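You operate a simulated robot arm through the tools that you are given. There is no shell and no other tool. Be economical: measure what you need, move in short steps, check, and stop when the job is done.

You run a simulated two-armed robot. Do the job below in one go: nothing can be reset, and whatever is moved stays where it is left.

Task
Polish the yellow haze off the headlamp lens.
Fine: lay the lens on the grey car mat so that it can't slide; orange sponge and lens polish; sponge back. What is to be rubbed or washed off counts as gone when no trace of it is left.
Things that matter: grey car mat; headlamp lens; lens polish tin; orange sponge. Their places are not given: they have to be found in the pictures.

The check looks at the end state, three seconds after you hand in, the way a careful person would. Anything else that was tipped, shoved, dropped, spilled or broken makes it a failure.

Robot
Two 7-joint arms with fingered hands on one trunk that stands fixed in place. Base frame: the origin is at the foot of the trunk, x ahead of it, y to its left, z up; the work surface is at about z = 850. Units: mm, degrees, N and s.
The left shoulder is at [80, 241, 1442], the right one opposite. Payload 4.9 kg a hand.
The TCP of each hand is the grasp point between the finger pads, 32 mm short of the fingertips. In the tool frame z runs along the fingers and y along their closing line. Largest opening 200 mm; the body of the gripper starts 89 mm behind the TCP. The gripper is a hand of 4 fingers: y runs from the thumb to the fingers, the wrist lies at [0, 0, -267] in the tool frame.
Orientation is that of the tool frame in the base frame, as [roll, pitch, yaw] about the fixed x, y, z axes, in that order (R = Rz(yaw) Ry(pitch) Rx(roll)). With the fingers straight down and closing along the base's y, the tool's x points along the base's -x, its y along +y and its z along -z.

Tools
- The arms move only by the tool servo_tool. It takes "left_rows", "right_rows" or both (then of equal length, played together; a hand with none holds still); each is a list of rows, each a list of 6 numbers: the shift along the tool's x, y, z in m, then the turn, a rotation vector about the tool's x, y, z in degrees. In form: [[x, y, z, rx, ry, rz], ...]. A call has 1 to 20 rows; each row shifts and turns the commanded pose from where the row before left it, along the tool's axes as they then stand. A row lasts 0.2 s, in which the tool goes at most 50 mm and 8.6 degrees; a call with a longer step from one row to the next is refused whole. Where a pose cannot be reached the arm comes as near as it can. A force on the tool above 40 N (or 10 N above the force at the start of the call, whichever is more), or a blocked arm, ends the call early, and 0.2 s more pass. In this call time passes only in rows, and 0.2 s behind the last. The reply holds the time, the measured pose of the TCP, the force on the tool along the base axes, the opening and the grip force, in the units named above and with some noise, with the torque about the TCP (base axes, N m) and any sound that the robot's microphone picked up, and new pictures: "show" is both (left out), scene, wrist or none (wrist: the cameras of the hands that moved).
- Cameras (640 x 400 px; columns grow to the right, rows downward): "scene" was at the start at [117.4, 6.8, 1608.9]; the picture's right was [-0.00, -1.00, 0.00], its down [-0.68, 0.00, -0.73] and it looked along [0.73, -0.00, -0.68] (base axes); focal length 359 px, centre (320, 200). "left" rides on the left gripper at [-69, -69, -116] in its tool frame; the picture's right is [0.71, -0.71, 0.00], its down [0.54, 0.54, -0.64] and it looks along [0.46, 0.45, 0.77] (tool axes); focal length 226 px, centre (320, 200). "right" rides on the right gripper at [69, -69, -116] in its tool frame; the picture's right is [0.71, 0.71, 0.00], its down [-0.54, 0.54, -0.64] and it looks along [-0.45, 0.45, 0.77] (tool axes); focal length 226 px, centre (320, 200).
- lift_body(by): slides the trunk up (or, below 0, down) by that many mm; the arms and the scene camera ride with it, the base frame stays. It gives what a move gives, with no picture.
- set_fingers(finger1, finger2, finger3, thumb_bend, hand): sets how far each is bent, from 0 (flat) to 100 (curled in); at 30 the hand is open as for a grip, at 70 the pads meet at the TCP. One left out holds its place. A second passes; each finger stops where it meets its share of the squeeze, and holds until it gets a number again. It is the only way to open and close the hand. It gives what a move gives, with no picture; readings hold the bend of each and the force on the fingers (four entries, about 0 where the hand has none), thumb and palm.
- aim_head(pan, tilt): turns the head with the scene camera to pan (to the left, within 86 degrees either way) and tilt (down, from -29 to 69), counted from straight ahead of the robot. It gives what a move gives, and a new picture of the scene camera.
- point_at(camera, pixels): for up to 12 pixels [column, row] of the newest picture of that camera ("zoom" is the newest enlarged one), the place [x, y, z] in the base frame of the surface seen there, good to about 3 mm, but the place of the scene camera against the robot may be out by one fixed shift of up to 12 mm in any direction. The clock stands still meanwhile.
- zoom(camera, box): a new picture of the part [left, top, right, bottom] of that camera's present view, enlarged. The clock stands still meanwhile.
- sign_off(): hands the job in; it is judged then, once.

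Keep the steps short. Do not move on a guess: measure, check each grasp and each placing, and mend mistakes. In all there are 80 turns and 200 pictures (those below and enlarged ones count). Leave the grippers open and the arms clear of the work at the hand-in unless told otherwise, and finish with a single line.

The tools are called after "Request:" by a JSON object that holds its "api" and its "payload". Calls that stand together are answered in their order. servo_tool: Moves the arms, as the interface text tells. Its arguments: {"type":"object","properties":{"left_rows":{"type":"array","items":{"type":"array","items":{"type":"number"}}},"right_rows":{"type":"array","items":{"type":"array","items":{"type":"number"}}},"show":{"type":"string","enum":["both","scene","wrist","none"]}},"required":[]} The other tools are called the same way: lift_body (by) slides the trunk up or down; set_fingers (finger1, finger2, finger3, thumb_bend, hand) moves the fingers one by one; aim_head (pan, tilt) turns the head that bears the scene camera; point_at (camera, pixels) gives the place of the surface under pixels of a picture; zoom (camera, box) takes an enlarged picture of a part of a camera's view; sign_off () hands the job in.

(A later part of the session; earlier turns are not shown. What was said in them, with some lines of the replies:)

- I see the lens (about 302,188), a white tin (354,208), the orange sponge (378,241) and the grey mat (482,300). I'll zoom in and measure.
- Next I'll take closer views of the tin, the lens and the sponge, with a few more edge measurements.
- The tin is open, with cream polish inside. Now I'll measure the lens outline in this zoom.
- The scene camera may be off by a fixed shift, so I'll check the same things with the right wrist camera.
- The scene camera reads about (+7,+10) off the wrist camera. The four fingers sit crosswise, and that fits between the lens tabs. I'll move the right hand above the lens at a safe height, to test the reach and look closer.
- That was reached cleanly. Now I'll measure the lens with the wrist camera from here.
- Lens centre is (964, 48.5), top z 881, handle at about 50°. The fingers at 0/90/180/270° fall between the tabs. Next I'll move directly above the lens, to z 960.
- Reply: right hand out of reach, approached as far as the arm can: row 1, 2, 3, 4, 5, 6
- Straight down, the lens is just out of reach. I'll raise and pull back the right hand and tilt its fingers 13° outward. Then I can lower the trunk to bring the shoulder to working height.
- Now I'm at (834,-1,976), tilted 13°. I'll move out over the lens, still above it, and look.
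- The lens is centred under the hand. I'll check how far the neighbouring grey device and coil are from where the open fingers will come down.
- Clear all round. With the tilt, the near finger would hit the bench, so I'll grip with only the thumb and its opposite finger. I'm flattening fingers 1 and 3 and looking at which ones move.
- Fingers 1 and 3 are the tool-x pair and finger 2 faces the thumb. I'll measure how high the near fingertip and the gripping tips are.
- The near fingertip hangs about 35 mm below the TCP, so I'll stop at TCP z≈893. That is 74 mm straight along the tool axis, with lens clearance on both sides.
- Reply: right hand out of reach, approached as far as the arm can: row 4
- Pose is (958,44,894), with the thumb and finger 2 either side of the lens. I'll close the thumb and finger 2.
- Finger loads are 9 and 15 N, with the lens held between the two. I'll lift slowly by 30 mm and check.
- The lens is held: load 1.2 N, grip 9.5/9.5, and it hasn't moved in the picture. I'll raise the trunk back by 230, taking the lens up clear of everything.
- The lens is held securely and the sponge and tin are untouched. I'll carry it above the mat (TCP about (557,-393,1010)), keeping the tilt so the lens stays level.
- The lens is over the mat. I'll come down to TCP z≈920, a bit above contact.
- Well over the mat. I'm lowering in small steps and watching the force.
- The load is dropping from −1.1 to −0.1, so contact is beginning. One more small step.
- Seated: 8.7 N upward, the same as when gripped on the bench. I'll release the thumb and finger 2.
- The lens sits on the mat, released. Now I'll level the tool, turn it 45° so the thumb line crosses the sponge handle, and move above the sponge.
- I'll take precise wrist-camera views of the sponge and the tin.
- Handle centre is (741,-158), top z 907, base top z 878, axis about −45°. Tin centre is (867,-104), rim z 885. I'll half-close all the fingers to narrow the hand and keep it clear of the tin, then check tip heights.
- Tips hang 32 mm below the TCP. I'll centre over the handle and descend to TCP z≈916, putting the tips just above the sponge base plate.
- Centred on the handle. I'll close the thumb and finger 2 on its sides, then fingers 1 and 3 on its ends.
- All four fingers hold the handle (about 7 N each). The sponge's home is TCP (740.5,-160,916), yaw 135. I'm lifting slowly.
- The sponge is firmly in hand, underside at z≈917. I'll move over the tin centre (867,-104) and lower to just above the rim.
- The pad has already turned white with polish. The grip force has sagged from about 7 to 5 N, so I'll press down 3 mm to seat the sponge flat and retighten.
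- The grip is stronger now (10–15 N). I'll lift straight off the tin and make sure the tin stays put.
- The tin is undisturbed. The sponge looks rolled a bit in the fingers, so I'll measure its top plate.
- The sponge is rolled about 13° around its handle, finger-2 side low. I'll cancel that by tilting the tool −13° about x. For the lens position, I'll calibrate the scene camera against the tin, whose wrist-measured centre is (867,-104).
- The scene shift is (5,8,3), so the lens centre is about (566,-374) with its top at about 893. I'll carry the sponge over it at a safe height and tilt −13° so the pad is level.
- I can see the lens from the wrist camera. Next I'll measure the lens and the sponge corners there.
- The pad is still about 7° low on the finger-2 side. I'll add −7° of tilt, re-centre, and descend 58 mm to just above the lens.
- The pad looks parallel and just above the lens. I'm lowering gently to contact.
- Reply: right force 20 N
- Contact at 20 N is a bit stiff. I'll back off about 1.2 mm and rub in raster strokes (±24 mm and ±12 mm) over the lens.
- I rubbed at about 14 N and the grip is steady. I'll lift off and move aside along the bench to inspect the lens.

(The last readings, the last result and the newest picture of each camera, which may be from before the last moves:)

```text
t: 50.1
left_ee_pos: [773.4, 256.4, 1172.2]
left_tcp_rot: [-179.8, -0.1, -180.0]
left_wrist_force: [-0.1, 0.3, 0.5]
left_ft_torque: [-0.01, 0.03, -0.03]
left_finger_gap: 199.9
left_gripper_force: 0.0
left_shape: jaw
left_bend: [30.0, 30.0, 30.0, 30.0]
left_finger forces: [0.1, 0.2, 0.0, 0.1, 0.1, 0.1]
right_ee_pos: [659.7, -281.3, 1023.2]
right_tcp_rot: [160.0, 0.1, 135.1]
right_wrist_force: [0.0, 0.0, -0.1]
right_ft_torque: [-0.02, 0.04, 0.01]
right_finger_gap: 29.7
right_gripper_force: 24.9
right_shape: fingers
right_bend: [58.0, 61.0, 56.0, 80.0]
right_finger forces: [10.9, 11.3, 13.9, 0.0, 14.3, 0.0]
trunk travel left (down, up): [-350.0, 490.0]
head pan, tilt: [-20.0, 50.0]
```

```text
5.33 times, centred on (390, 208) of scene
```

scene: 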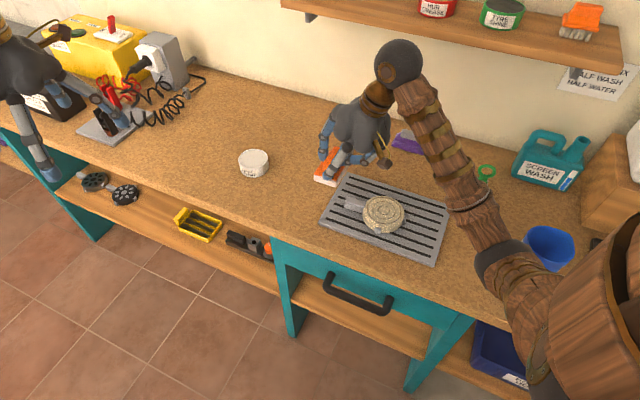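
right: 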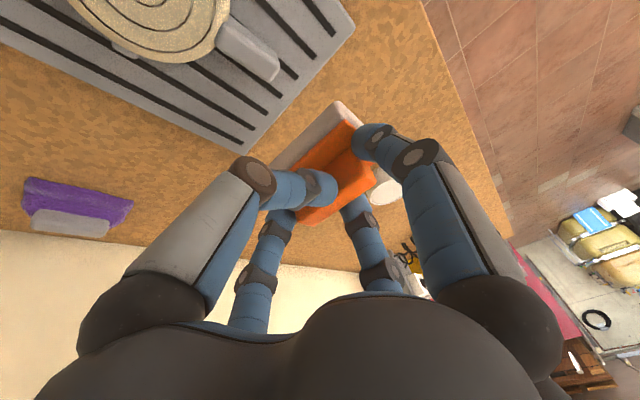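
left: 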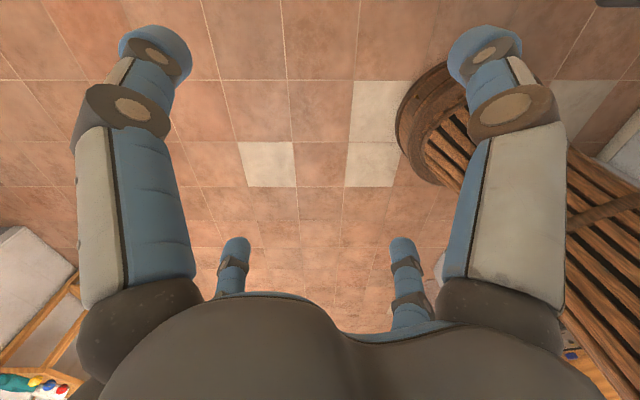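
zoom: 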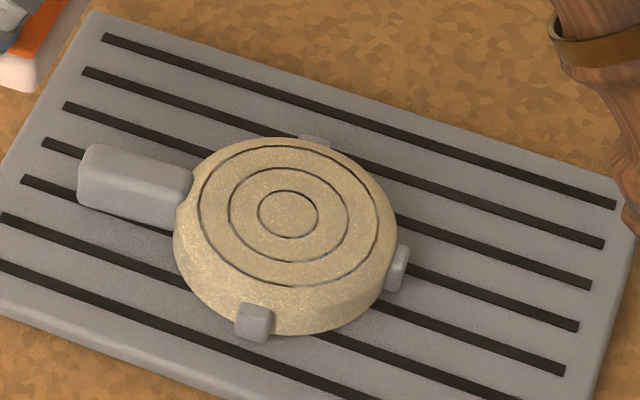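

The yellow centre looks gone. I'll look closer, from both cameras, for any trace.

Request:
{"api": "zoom", "payload": {"camera": "scene", "box": [364, 194, 410, 236]}}

Request:
{"api": "zoom", "payload": {"camera": "right", "box": [60, 0, 290, 90]}}

```text
9.52 times, centred on (387, 215) of scene
```

zoom: 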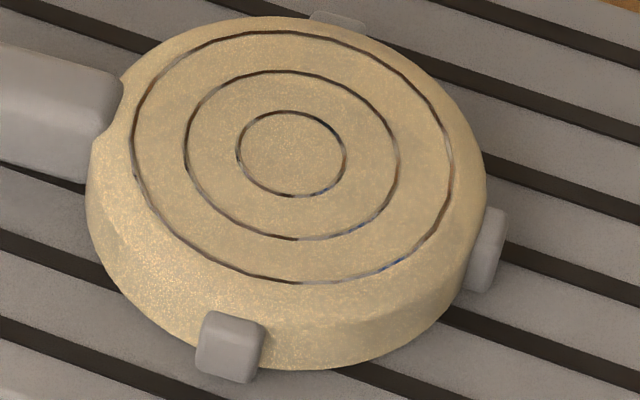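

```text
2.78 times, centred on (175, 45) of right
```

zoom: 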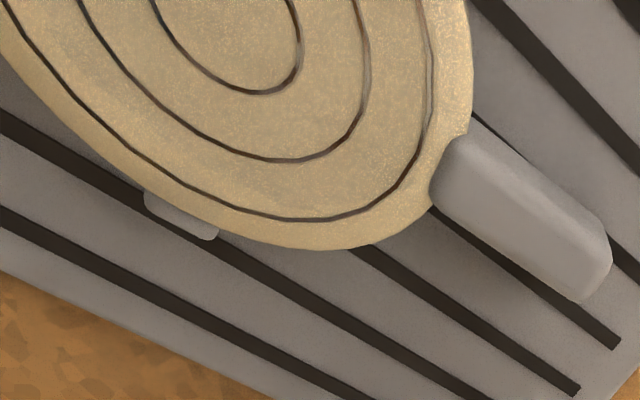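

No yellow visible. For certainty, especially at the rim, I'll do a second, wider pass. First I go back above the lens.

Request:
{"api": "servo_tool", "payload": {"right_rows": [[0, -0.047, -0.0171, 0, 0, 0], [0, -0.047, -0.0171, 0, 0, 0], [0, -0.047, -0.0171, 0, 0, 0], [0, -0.0137, 0.0376, 0, 0, 0], [0, -0.0068, 0.0188, 0, 0, 0], [0, -0.0024, 0.0066, 0, 0, 0], [0, -0.0007, 0.0019, 0, 0, 0]], "show": "none"}}

```text
t: 51.7
left_ee_pos: [771.1, 254.7, 1172.9]
left_tcp_rot: [179.9, 0.0, 180.0]
left_wrist_force: [-0.3, 1.1, -0.7]
left_ft_torque: [-0.01, -0.01, -0.02]
left_finger_gap: 200.0
left_gripper_force: 0.1
left_shape: jaw
left_bend: [30.0, 30.0, 30.0, 30.0]
left_finger forces: [0.0, 0.0, 0.0, 0.0, 0.1, 0.0]
right_ee_pos: [551.7, -388.9, 953.1]
right_tcp_rot: [159.9, 0.2, 135.0]
right_wrist_force: [-3.7, -2.3, 10.4]
right_ft_torque: [0.1, -0.36, -0.07]
right_finger_gap: 29.4
right_gripper_force: 27.4
right_shape: fingers
right_bend: [58.0, 61.0, 56.0, 80.0]
right_finger forces: [10.2, 10.5, 15.3, 0.0, 18.3, 0.0]
trunk travel left (down, up): [-350.0, 490.0]
head pan, tilt: [-20.0, 50.0]
```

10 N contact. Now the wider second pass.

Request:
{"api": "servo_tool", "payload": {"right_rows": [[0.01, 0.01316, 0.0048, 0, 0, 0], [0.01, 0.01316, 0.0048, 0, 0, 0], [-0.02, 0, 0, 0, 0, 0], [-0.02, 0, 0, 0, 0, 0], [0, -0.01316, -0.0048, 0, 0, 0], [0, -0.01316, -0.0048, 0, 0, 0], [0, -0.01316, -0.0048, 0, 0, 0], [0, -0.01316, -0.0048, 0, 0, 0], [0.02, 0, 0, 0, 0, 0], [0.02, 0, 0, 0, 0, 0], [0, 0.01316, 0.0048, 0, 0, 0], [0, 0.01316, 0.0048, 0, 0, 0], [0, 0.01316, 0.0048, 0, 0, 0], [0, 0.01316, 0.0048, 0, 0, 0], [-0.02, 0, 0, 0, 0, 0], [0, -0.01316, -0.0048, 0, 0, 0], [0, -0.01316, -0.0048, 0, 0, 0], [0, -0.01316, -0.0048, 0, 0, 0], [0, -0.01316, -0.0048, 0, 0, 0], [0, 0.01316, 0.0048, 0, 0, 0]], "show": "none"}}

Request:
{"api": "servo_tool", "payload": {"right_rows": [[0, 0.0034, -0.0094, 0, 0, 0], [0, 0.0068, -0.0188, 0, 0, 0], [0, 0.0137, -0.0376, 0, 0, 0], [0, 0.047, 0.0171, 0, 0, 0], [0, 0.047, 0.0171, 0, 0, 0], [0, 0.047, 0.0171, 0, 0, 0], [0, 0.042, 0.0153, 0, 0, 0]], "show": "both"}}

Request:
{"api": "zoom", "payload": {"camera": "scene", "box": [364, 194, 410, 236]}}

```text
t: 55.9
left_ee_pos: [771.0, 256.0, 1172.9]
left_tcp_rot: [180.0, 0.1, 179.9]
left_wrist_force: [0.8, 0.2, 0.5]
left_ft_torque: [0.02, 0.0, 0.0]
left_finger_gap: 199.9
left_gripper_force: 0.0
left_shape: jaw
left_bend: [30.0, 30.0, 30.0, 30.0]
left_finger forces: [0.0, 0.0, 0.0, 0.0, 0.0, 0.1]
right_ee_pos: [541.0, -399.6, 951.9]
right_tcp_rot: [160.0, 0.1, 134.8]
right_wrist_force: [-2.2, -2.4, 11.2]
right_ft_torque: [-0.01, -0.54, -0.12]
right_finger_gap: 30.0
right_gripper_force: 27.7
right_shape: fingers
right_bend: [58.0, 61.0, 56.0, 81.0]
right_finger forces: [11.3, 10.5, 16.8, 0.0, 17.9, 0.1]
trunk travel left (down, up): [-350.0, 490.0]
head pan, tilt: [-20.0, 50.0]
```

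```text
t: 57.5
left_ee_pos: [772.8, 257.1, 1171.1]
left_tcp_rot: [-179.9, 0.0, 180.0]
left_wrist_force: [0.1, -0.2, 0.2]
left_ft_torque: [-0.02, 0.03, -0.01]
left_finger_gap: 199.9
left_gripper_force: 0.0
left_shape: jaw
left_bend: [30.0, 30.0, 30.0, 30.0]
left_finger forces: [0.1, 0.1, 0.0, 0.1, 0.0, 0.0]
right_ee_pos: [682.2, -257.6, 1022.7]
right_tcp_rot: [160.1, 0.0, 134.9]
right_wrist_force: [-0.2, 0.1, 0.6]
right_ft_torque: [-0.02, 0.02, -0.02]
right_finger_gap: 30.0
right_gripper_force: 24.4
right_shape: fingers
right_bend: [58.0, 61.0, 56.0, 81.0]
right_finger forces: [10.3, 11.2, 12.7, 0.0, 14.1, 0.1]
trunk travel left (down, up): [-350.0, 490.0]
head pan, tilt: [-20.0, 50.0]
```

scene: 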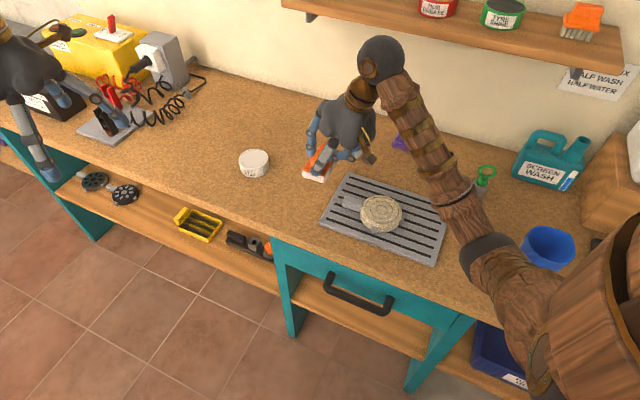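
right: 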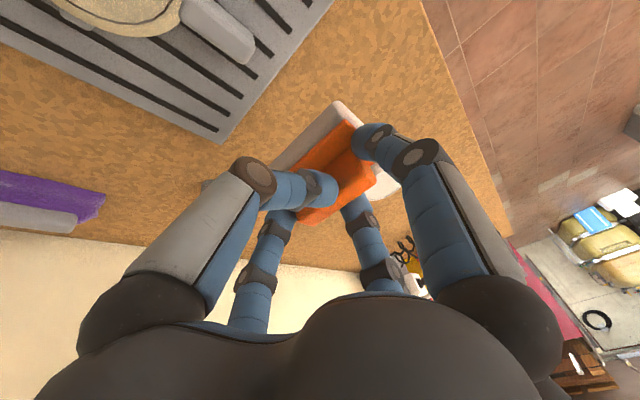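

```text
9.52 times, centred on (387, 215) of scene
```

zoom: 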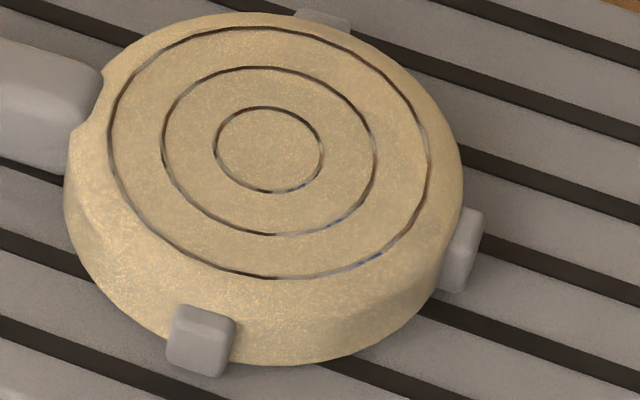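

The lens is clean and still on the mat. Now I'll put the sponge back. First I measure the sponge in the hand for its offset and level.

Request:
{"api": "zoom", "payload": {"camera": "scene", "box": [285, 130, 355, 195]}}

```text
6.15 times, centred on (320, 162) of scene
```

zoom: 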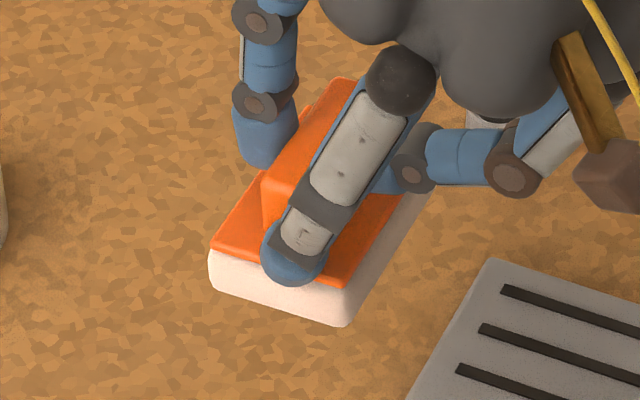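

Request:
{"api": "point_at", "payload": {"camera": "zoom", "pixels": [[213, 245], [347, 283], [212, 285], [342, 323], [425, 195], [352, 318], [252, 190], [420, 215]]}}

Request:
{"api": "point_at", "payload": {"camera": "right", "pixels": [[337, 104], [352, 125], [285, 160], [300, 150], [372, 185]]}}

```text
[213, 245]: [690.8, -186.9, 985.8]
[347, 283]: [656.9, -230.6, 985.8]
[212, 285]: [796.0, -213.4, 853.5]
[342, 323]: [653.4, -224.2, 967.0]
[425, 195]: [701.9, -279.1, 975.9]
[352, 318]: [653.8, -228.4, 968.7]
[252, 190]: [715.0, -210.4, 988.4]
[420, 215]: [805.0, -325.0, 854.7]
```

```text
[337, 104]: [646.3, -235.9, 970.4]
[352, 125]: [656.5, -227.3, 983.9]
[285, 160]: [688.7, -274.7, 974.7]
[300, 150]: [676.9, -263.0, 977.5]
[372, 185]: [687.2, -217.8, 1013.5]
```

The pad is level. The shift home is (+44.5,+84.5), then about 112 mm down. I'll go over the home spot and descend 97 mm.

Request:
{"api": "servo_tool", "payload": {"right_rows": [[0.00943, 0.02858, 0.0104, 0, 0, 0], [0.00943, 0.02858, 0.0104, 0, 0, 0], [0.00943, 0.02858, 0.0104, 0, 0, 0], [0, -0.0066, 0.0182, 0, 0, 0], [0, -0.0066, 0.0182, 0, 0, 0], [0, -0.0066, 0.0182, 0, 0, 0], [0, -0.0066, 0.0182, 0, 0, 0], [0, -0.0066, 0.0182, 0, 0, 0]], "show": "both"}}

Request:
{"api": "zoom", "payload": {"camera": "scene", "box": [235, 140, 335, 220]}}

```text
t: 59.3
left_ee_pos: [770.7, 254.8, 1171.3]
left_tcp_rot: [-180.0, 0.0, -180.0]
left_wrist_force: [-0.7, 0.4, 0.9]
left_ft_torque: [-0.02, 0.01, 0.0]
left_finger_gap: 199.9
left_gripper_force: 0.1
left_shape: jaw
left_bend: [30.0, 30.0, 30.0, 30.0]
left_finger forces: [0.1, 0.1, 0.1, 0.1, 0.1, 0.1]
right_ee_pos: [725.6, -177.7, 925.4]
right_tcp_rot: [160.0, 0.2, 135.1]
right_wrist_force: [-0.3, 0.4, -1.4]
right_ft_torque: [0.0, 0.0, 0.01]
right_finger_gap: 29.7
right_gripper_force: 24.0
right_shape: fingers
right_bend: [58.0, 61.0, 56.0, 81.0]
right_finger forces: [9.8, 11.2, 12.6, 0.0, 14.1, 0.0]
trunk travel left (down, up): [-350.0, 490.0]
head pan, tilt: [-20.0, 50.0]
```

scene: 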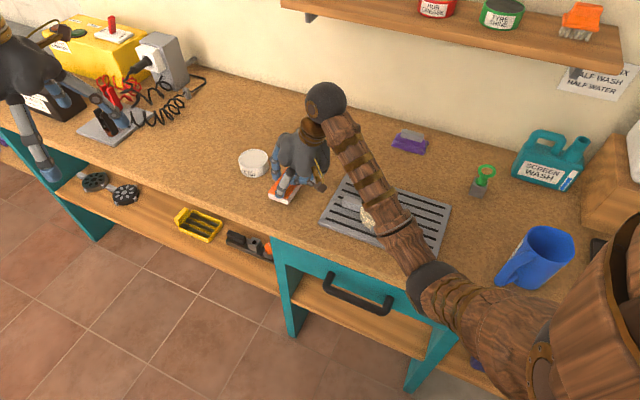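
right: 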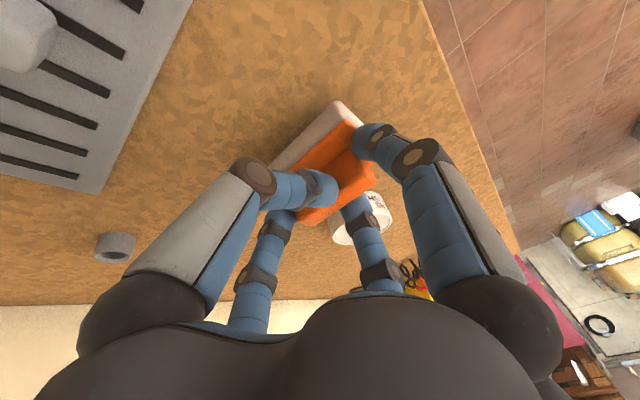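

```text
5.00 times, centred on (285, 180) of scene
```

zoom: 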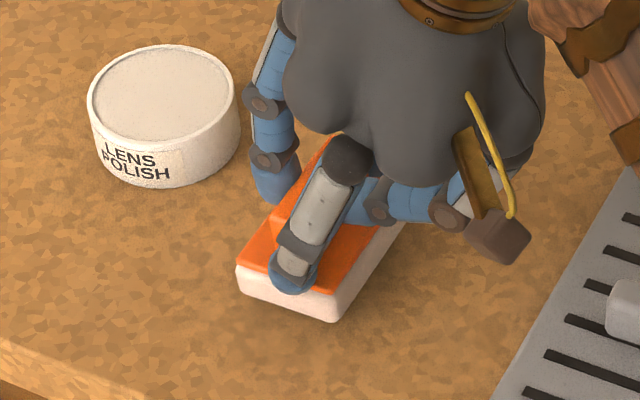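

Aligned over home. I'm lowering the last ~13 mm in small steps.

Request:
{"api": "servo_tool", "payload": {"right_rows": [[0.001, 0.0003, 0.0032, 0, 0, 0], [0.001, -0.001, 0.0028, 0, 0, 0], [0, -0.001, 0.0028, 0, 0, 0], [0, -0.0006, 0.0018, 0, 0, 0]], "show": "none"}}

```text
t: 60.3
left_ee_pos: [772.1, 256.2, 1172.5]
left_tcp_rot: [-180.0, 0.0, 180.0]
left_wrist_force: [0.5, -0.5, 0.9]
left_ft_torque: [0.01, -0.01, 0.0]
left_finger_gap: 199.9
left_gripper_force: 0.0
left_shape: jaw
left_bend: [30.0, 30.0, 30.0, 30.0]
left_finger forces: [0.0, 0.1, 0.0, 0.0, 0.1, 0.1]
right_ee_pos: [725.3, -173.0, 916.1]
right_tcp_rot: [160.1, 0.1, 134.9]
right_wrist_force: [0.1, -0.4, -0.4]
right_ft_torque: [-0.02, -0.02, 0.02]
right_finger_gap: 29.9
right_gripper_force: 23.9
right_shape: fingers
right_bend: [58.0, 61.0, 56.0, 81.0]
right_finger forces: [9.8, 11.3, 12.5, 0.1, 14.1, 0.0]
trunk travel left (down, up): [-350.0, 490.0]
head pan, tilt: [-20.0, 50.0]
```

Request:
{"api": "servo_tool", "payload": {"right_rows": [[0, -0.0007, 0.0019, 0, 0, 0], [0, -0.0005, 0.0014, 0, 0, 0]], "show": "none"}}

```text
t: 60.9
left_ee_pos: [771.6, 255.5, 1173.5]
left_tcp_rot: [-179.9, 0.0, 180.0]
left_wrist_force: [0.4, -0.4, 0.3]
left_ft_torque: [-0.02, 0.02, -0.02]
left_finger_gap: 199.8
left_gripper_force: 0.1
left_shape: jaw
left_bend: [30.0, 30.0, 30.0, 30.0]
left_finger forces: [0.0, 0.0, 0.0, 0.0, 0.0, 0.1]
right_ee_pos: [724.3, -173.9, 914.3]
right_tcp_rot: [159.9, 0.2, 135.0]
right_wrist_force: [-1.5, -3.1, 10.2]
right_ft_torque: [-0.01, -0.5, -0.15]
right_finger_gap: 29.6
right_gripper_force: 26.6
right_shape: fingers
right_bend: [58.0, 61.0, 56.0, 81.0]
right_finger forces: [9.0, 10.8, 16.3, 0.2, 18.2, 0.0]
trunk travel left (down, up): [-350.0, 490.0]
head pan, tilt: [-20.0, 50.0]
```

The sponge is on the bench (10 N). I'll open all the fingers together, the thumb only a little because it lies low beside the plate, and look.

Request:
{"api": "set_fingers", "payload": {"hand": "right", "finger1": 46, "finger2": 50, "finger3": 46, "thumb_bend": 73}}

Request:
{"api": "zoom", "payload": {"camera": "scene", "box": [235, 140, 335, 220]}}

Request:
{"api": "zoom", "payload": {"camera": "right", "box": [220, 60, 440, 260]}}

```text
t: 61.9
left_ee_pos: [771.2, 255.7, 1172.4]
left_tcp_rot: [180.0, 0.0, 180.0]
left_wrist_force: [-0.1, 1.0, -0.1]
left_ft_torque: [0.01, -0.02, 0.0]
left_finger_gap: 200.2
left_gripper_force: 0.1
left_shape: jaw
left_bend: [30.0, 30.0, 30.0, 30.0]
left_finger forces: [0.1, 0.0, 0.1, 0.1, 0.1, 0.0]
right_ee_pos: [725.0, -173.3, 910.6]
right_tcp_rot: [160.1, 0.1, 135.0]
right_wrist_force: [-0.3, -0.2, -0.4]
right_ft_torque: [0.02, 0.0, 0.02]
right_finger_gap: 55.9
right_gripper_force: 0.0
right_shape: fingers
right_bend: [46.0, 50.0, 46.0, 73.0]
right_finger forces: [0.0, 0.0, 0.0, 0.1, 0.0, 0.0]
trunk travel left (down, up): [-350.0, 490.0]
head pan, tilt: [-20.0, 50.0]
```

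```text
5.00 times, centred on (285, 180) of scene
```

zoom: 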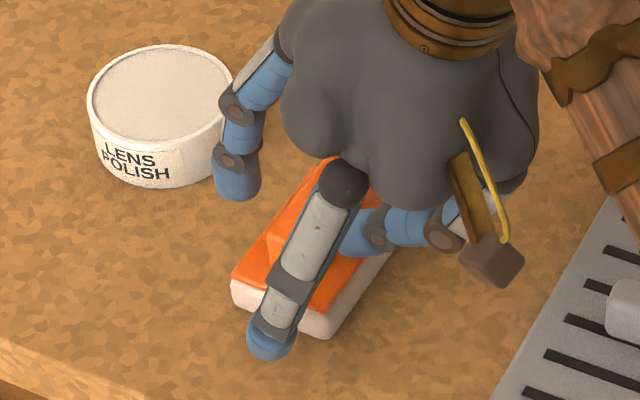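

```text
2.00 times, centred on (330, 160) of right
```

zoom: 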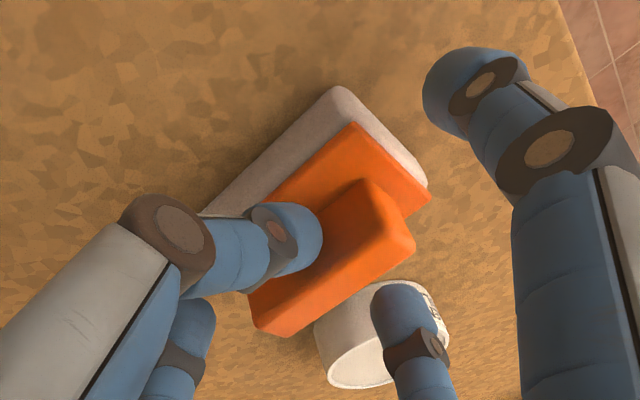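

Forces are all zero. I'll withdraw straight up, slowly at first.

Request:
{"api": "servo_tool", "payload": {"right_rows": [[0, 0.0014, -0.0047, 0, 0, 0], [0, 0.0028, -0.0094, 0, 0, 0], [0, 0.0034, -0.0094, 0, 0, 0], [0, 0.0068, -0.0188, 0, 0, 0], [0, 0.0103, -0.0282, 0, 0, 0], [0, 0.0137, -0.0376, 0, 0, 0]], "show": "both"}}

Request:
{"api": "zoom", "payload": {"camera": "right", "box": [220, 40, 440, 240]}}

```text
t: 63.3
left_ee_pos: [771.4, 254.7, 1171.9]
left_tcp_rot: [180.0, 0.0, 179.9]
left_wrist_force: [-0.4, 0.5, -0.2]
left_ft_torque: [0.02, -0.04, 0.01]
left_finger_gap: 199.8
left_gripper_force: 0.0
left_shape: jaw
left_bend: [30.0, 30.0, 30.0, 30.0]
left_finger forces: [0.1, 0.0, 0.0, 0.0, 0.0, 0.1]
right_ee_pos: [722.9, -174.4, 1025.6]
right_tcp_rot: [159.9, 0.0, 135.1]
right_wrist_force: [0.2, 0.5, -0.1]
right_ft_torque: [0.05, -0.01, 0.02]
right_finger_gap: 56.2
right_gripper_force: 0.3
right_shape: fingers
right_bend: [46.0, 50.0, 46.0, 73.0]
right_finger forces: [0.1, 0.0, 0.0, 0.0, 0.1, 0.1]
trunk travel left (down, up): [-350.0, 490.0]
head pan, tilt: [-20.0, 50.0]
```

scene: 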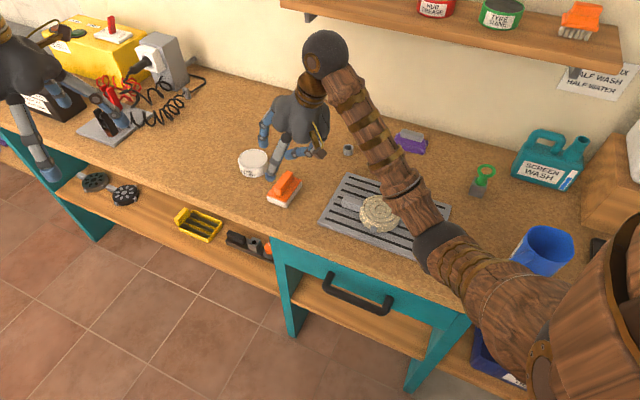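
right: 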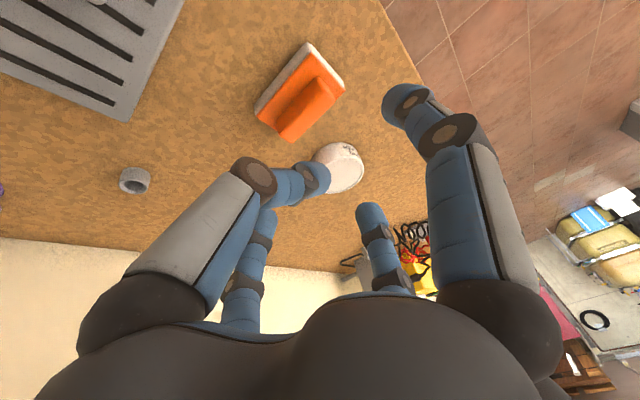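

```text
2.00 times, centred on (330, 140) of right
```

zoom: 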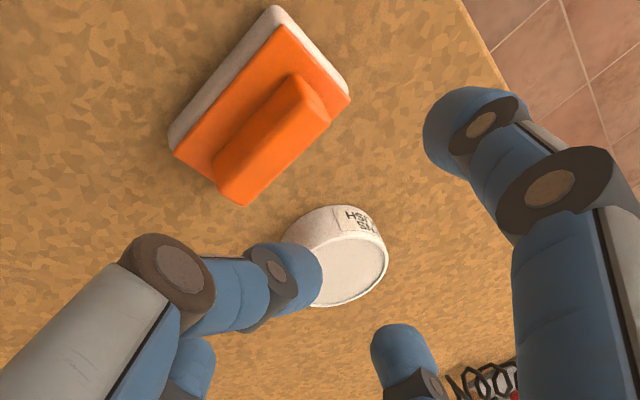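

The sponge is flat and free. I'll verify its place, then level the hand, open it, and raise it clear.

Request:
{"api": "point_at", "payload": {"camera": "zoom", "pixels": [[275, 10], [172, 140], [345, 95], [258, 140], [345, 255]]}}

Request:
{"api": "servo_tool", "payload": {"right_rows": [[0, 0.0137, -0.0376, 0, 0, 0], [0, 0.0137, -0.0376, 0, 0, 0], [0, 0.0137, -0.0376, 0, 0, 0], [0, 0, 0, 6.7, 0, 0], [0, 0, 0, 6.7, 0, 0], [0, 0, 0, 6.6, 0, 0], [0, -0.04, -0.01, 0, 0, -7.5], [0, -0.04, -0.01, 0, 0, -7.5], [0, -0.04, -0.01, 0, 0, -7.5], [0, -0.03, 0, 0, 0, -7.5], [0, 0, 0, 0, 0, -7.5], [0, 0, 0, 0, 0, -7.5]], "show": "none"}}

Request:
{"api": "set_fingers", "payload": {"hand": "right", "finger1": 30, "finger2": 30, "finger3": 30, "thumb_bend": 30}}

Request:
{"api": "aim_head", "payload": {"pan": -15, "tilt": 45}}

```text
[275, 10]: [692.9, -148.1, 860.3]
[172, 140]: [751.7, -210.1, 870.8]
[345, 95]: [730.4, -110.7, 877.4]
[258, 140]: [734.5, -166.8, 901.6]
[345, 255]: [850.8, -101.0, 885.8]
```

```text
t: 65.9
left_ee_pos: [771.2, 255.5, 1172.9]
left_tcp_rot: [180.0, 0.0, -179.9]
left_wrist_force: [-0.2, -0.3, -0.9]
left_ft_torque: [0.04, -0.01, -0.04]
left_finger_gap: 200.1
left_gripper_force: 0.1
left_shape: jaw
left_bend: [30.0, 30.0, 30.0, 30.0]
left_finger forces: [0.0, 0.1, 0.0, 0.0, 0.0, 0.0]
right_ee_pos: [640.5, -295.7, 1175.9]
right_tcp_rot: [179.9, 0.0, -179.8]
right_wrist_force: [0.3, 0.3, 0.1]
right_ft_torque: [0.01, 0.0, 0.05]
right_finger_gap: 56.2
right_gripper_force: 0.0
right_shape: fingers
right_bend: [46.0, 50.0, 46.0, 73.0]
right_finger forces: [0.1, 0.0, 0.1, 0.1, 0.0, 0.1]
trunk travel left (down, up): [-350.0, 490.0]
head pan, tilt: [-20.0, 50.0]
```

```text
t: 66.9
left_ee_pos: [771.1, 256.1, 1171.2]
left_tcp_rot: [179.9, 0.0, -179.9]
left_wrist_force: [-0.3, -0.1, -0.6]
left_ft_torque: [0.05, -0.02, 0.0]
left_finger_gap: 200.2
left_gripper_force: 0.1
left_shape: jaw
left_bend: [30.0, 30.0, 30.0, 30.0]
left_finger forces: [0.0, 0.0, 0.0, 0.0, 0.0, 0.1]
right_ee_pos: [640.4, -296.7, 1176.9]
right_tcp_rot: [180.0, 0.1, -179.8]
right_wrist_force: [-0.2, 0.0, 0.2]
right_ft_torque: [-0.01, 0.02, 0.01]
right_finger_gap: 139.8
right_gripper_force: 0.1
right_shape: fingers
right_bend: [30.0, 30.0, 30.0, 30.0]
right_finger forces: [0.0, 0.0, 0.1, 0.0, 0.0, 0.1]
trunk travel left (down, up): [-350.0, 490.0]
head pan, tilt: [-20.0, 50.0]
```

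```text
t: 67.5
left_ee_pos: [771.7, 255.3, 1172.7]
left_tcp_rot: [-180.0, 0.0, 180.0]
left_wrist_force: [-0.4, 0.2, 0.4]
left_ft_torque: [-0.01, -0.03, 0.0]
left_finger_gap: 199.9
left_gripper_force: 0.1
left_shape: jaw
left_bend: [30.0, 30.0, 30.0, 30.0]
left_finger forces: [0.0, 0.0, 0.0, 0.0, 0.0, 0.1]
right_ee_pos: [639.9, -296.5, 1176.9]
right_tcp_rot: [-179.9, 0.1, 180.0]
right_wrist_force: [0.1, 0.2, -0.1]
right_ft_torque: [0.0, 0.03, 0.01]
right_finger_gap: 139.8
right_gripper_force: 0.0
right_shape: fingers
right_bend: [30.0, 30.0, 30.0, 30.0]
right_finger forces: [0.0, 0.0, 0.0, 0.0, 0.0, 0.0]
trunk travel left (down, up): [-350.0, 490.0]
head pan, tilt: [-15.0, 45.0]
```

scene: 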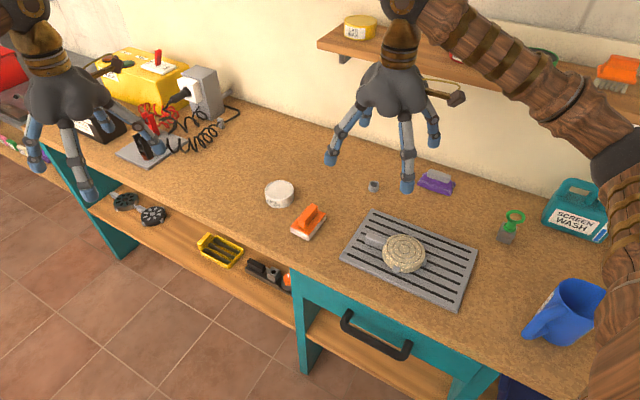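

The sponge is within 3 mm of its old place. One last close look at the lens and its surroundings.

Request:
{"api": "zoom", "payload": {"camera": "scene", "box": [370, 225, 440, 280]}}

Request:
{"api": "zoom", "payload": {"camera": "right", "box": [200, 0, 440, 150]}}

```text
7.27 times, centred on (405, 252) of scene
```

zoom: 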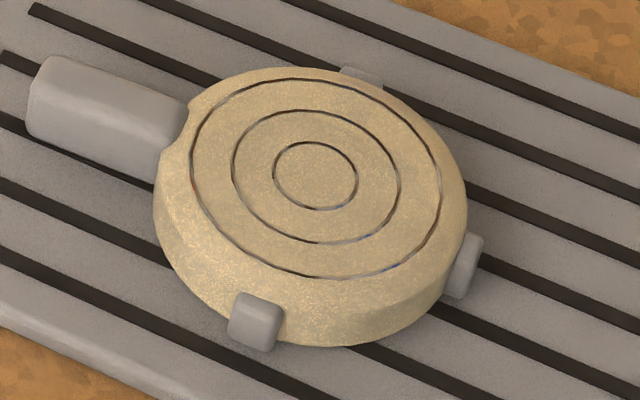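

```text
2.67 times, centred on (320, 75) of right
```

zoom: 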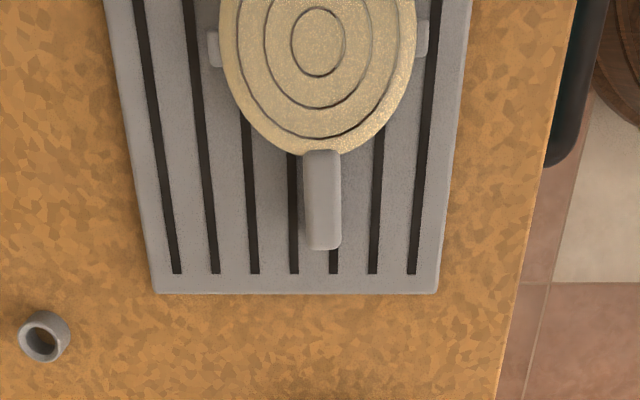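

The lens is clean and on the mat, the sponge is back in place, the tin is undisturbed, and the hands are open and clear. I'm handing in now.

Request:
{"api": "sign_off", "payload": {}}

```text
The job is handed in.
```

The headlamp lens lies on the grey mat with no yellow haze visible after two polishing passes, the sponge is back within about 3 mm of its old spot (its pad still white with polish), and the job is handed in.
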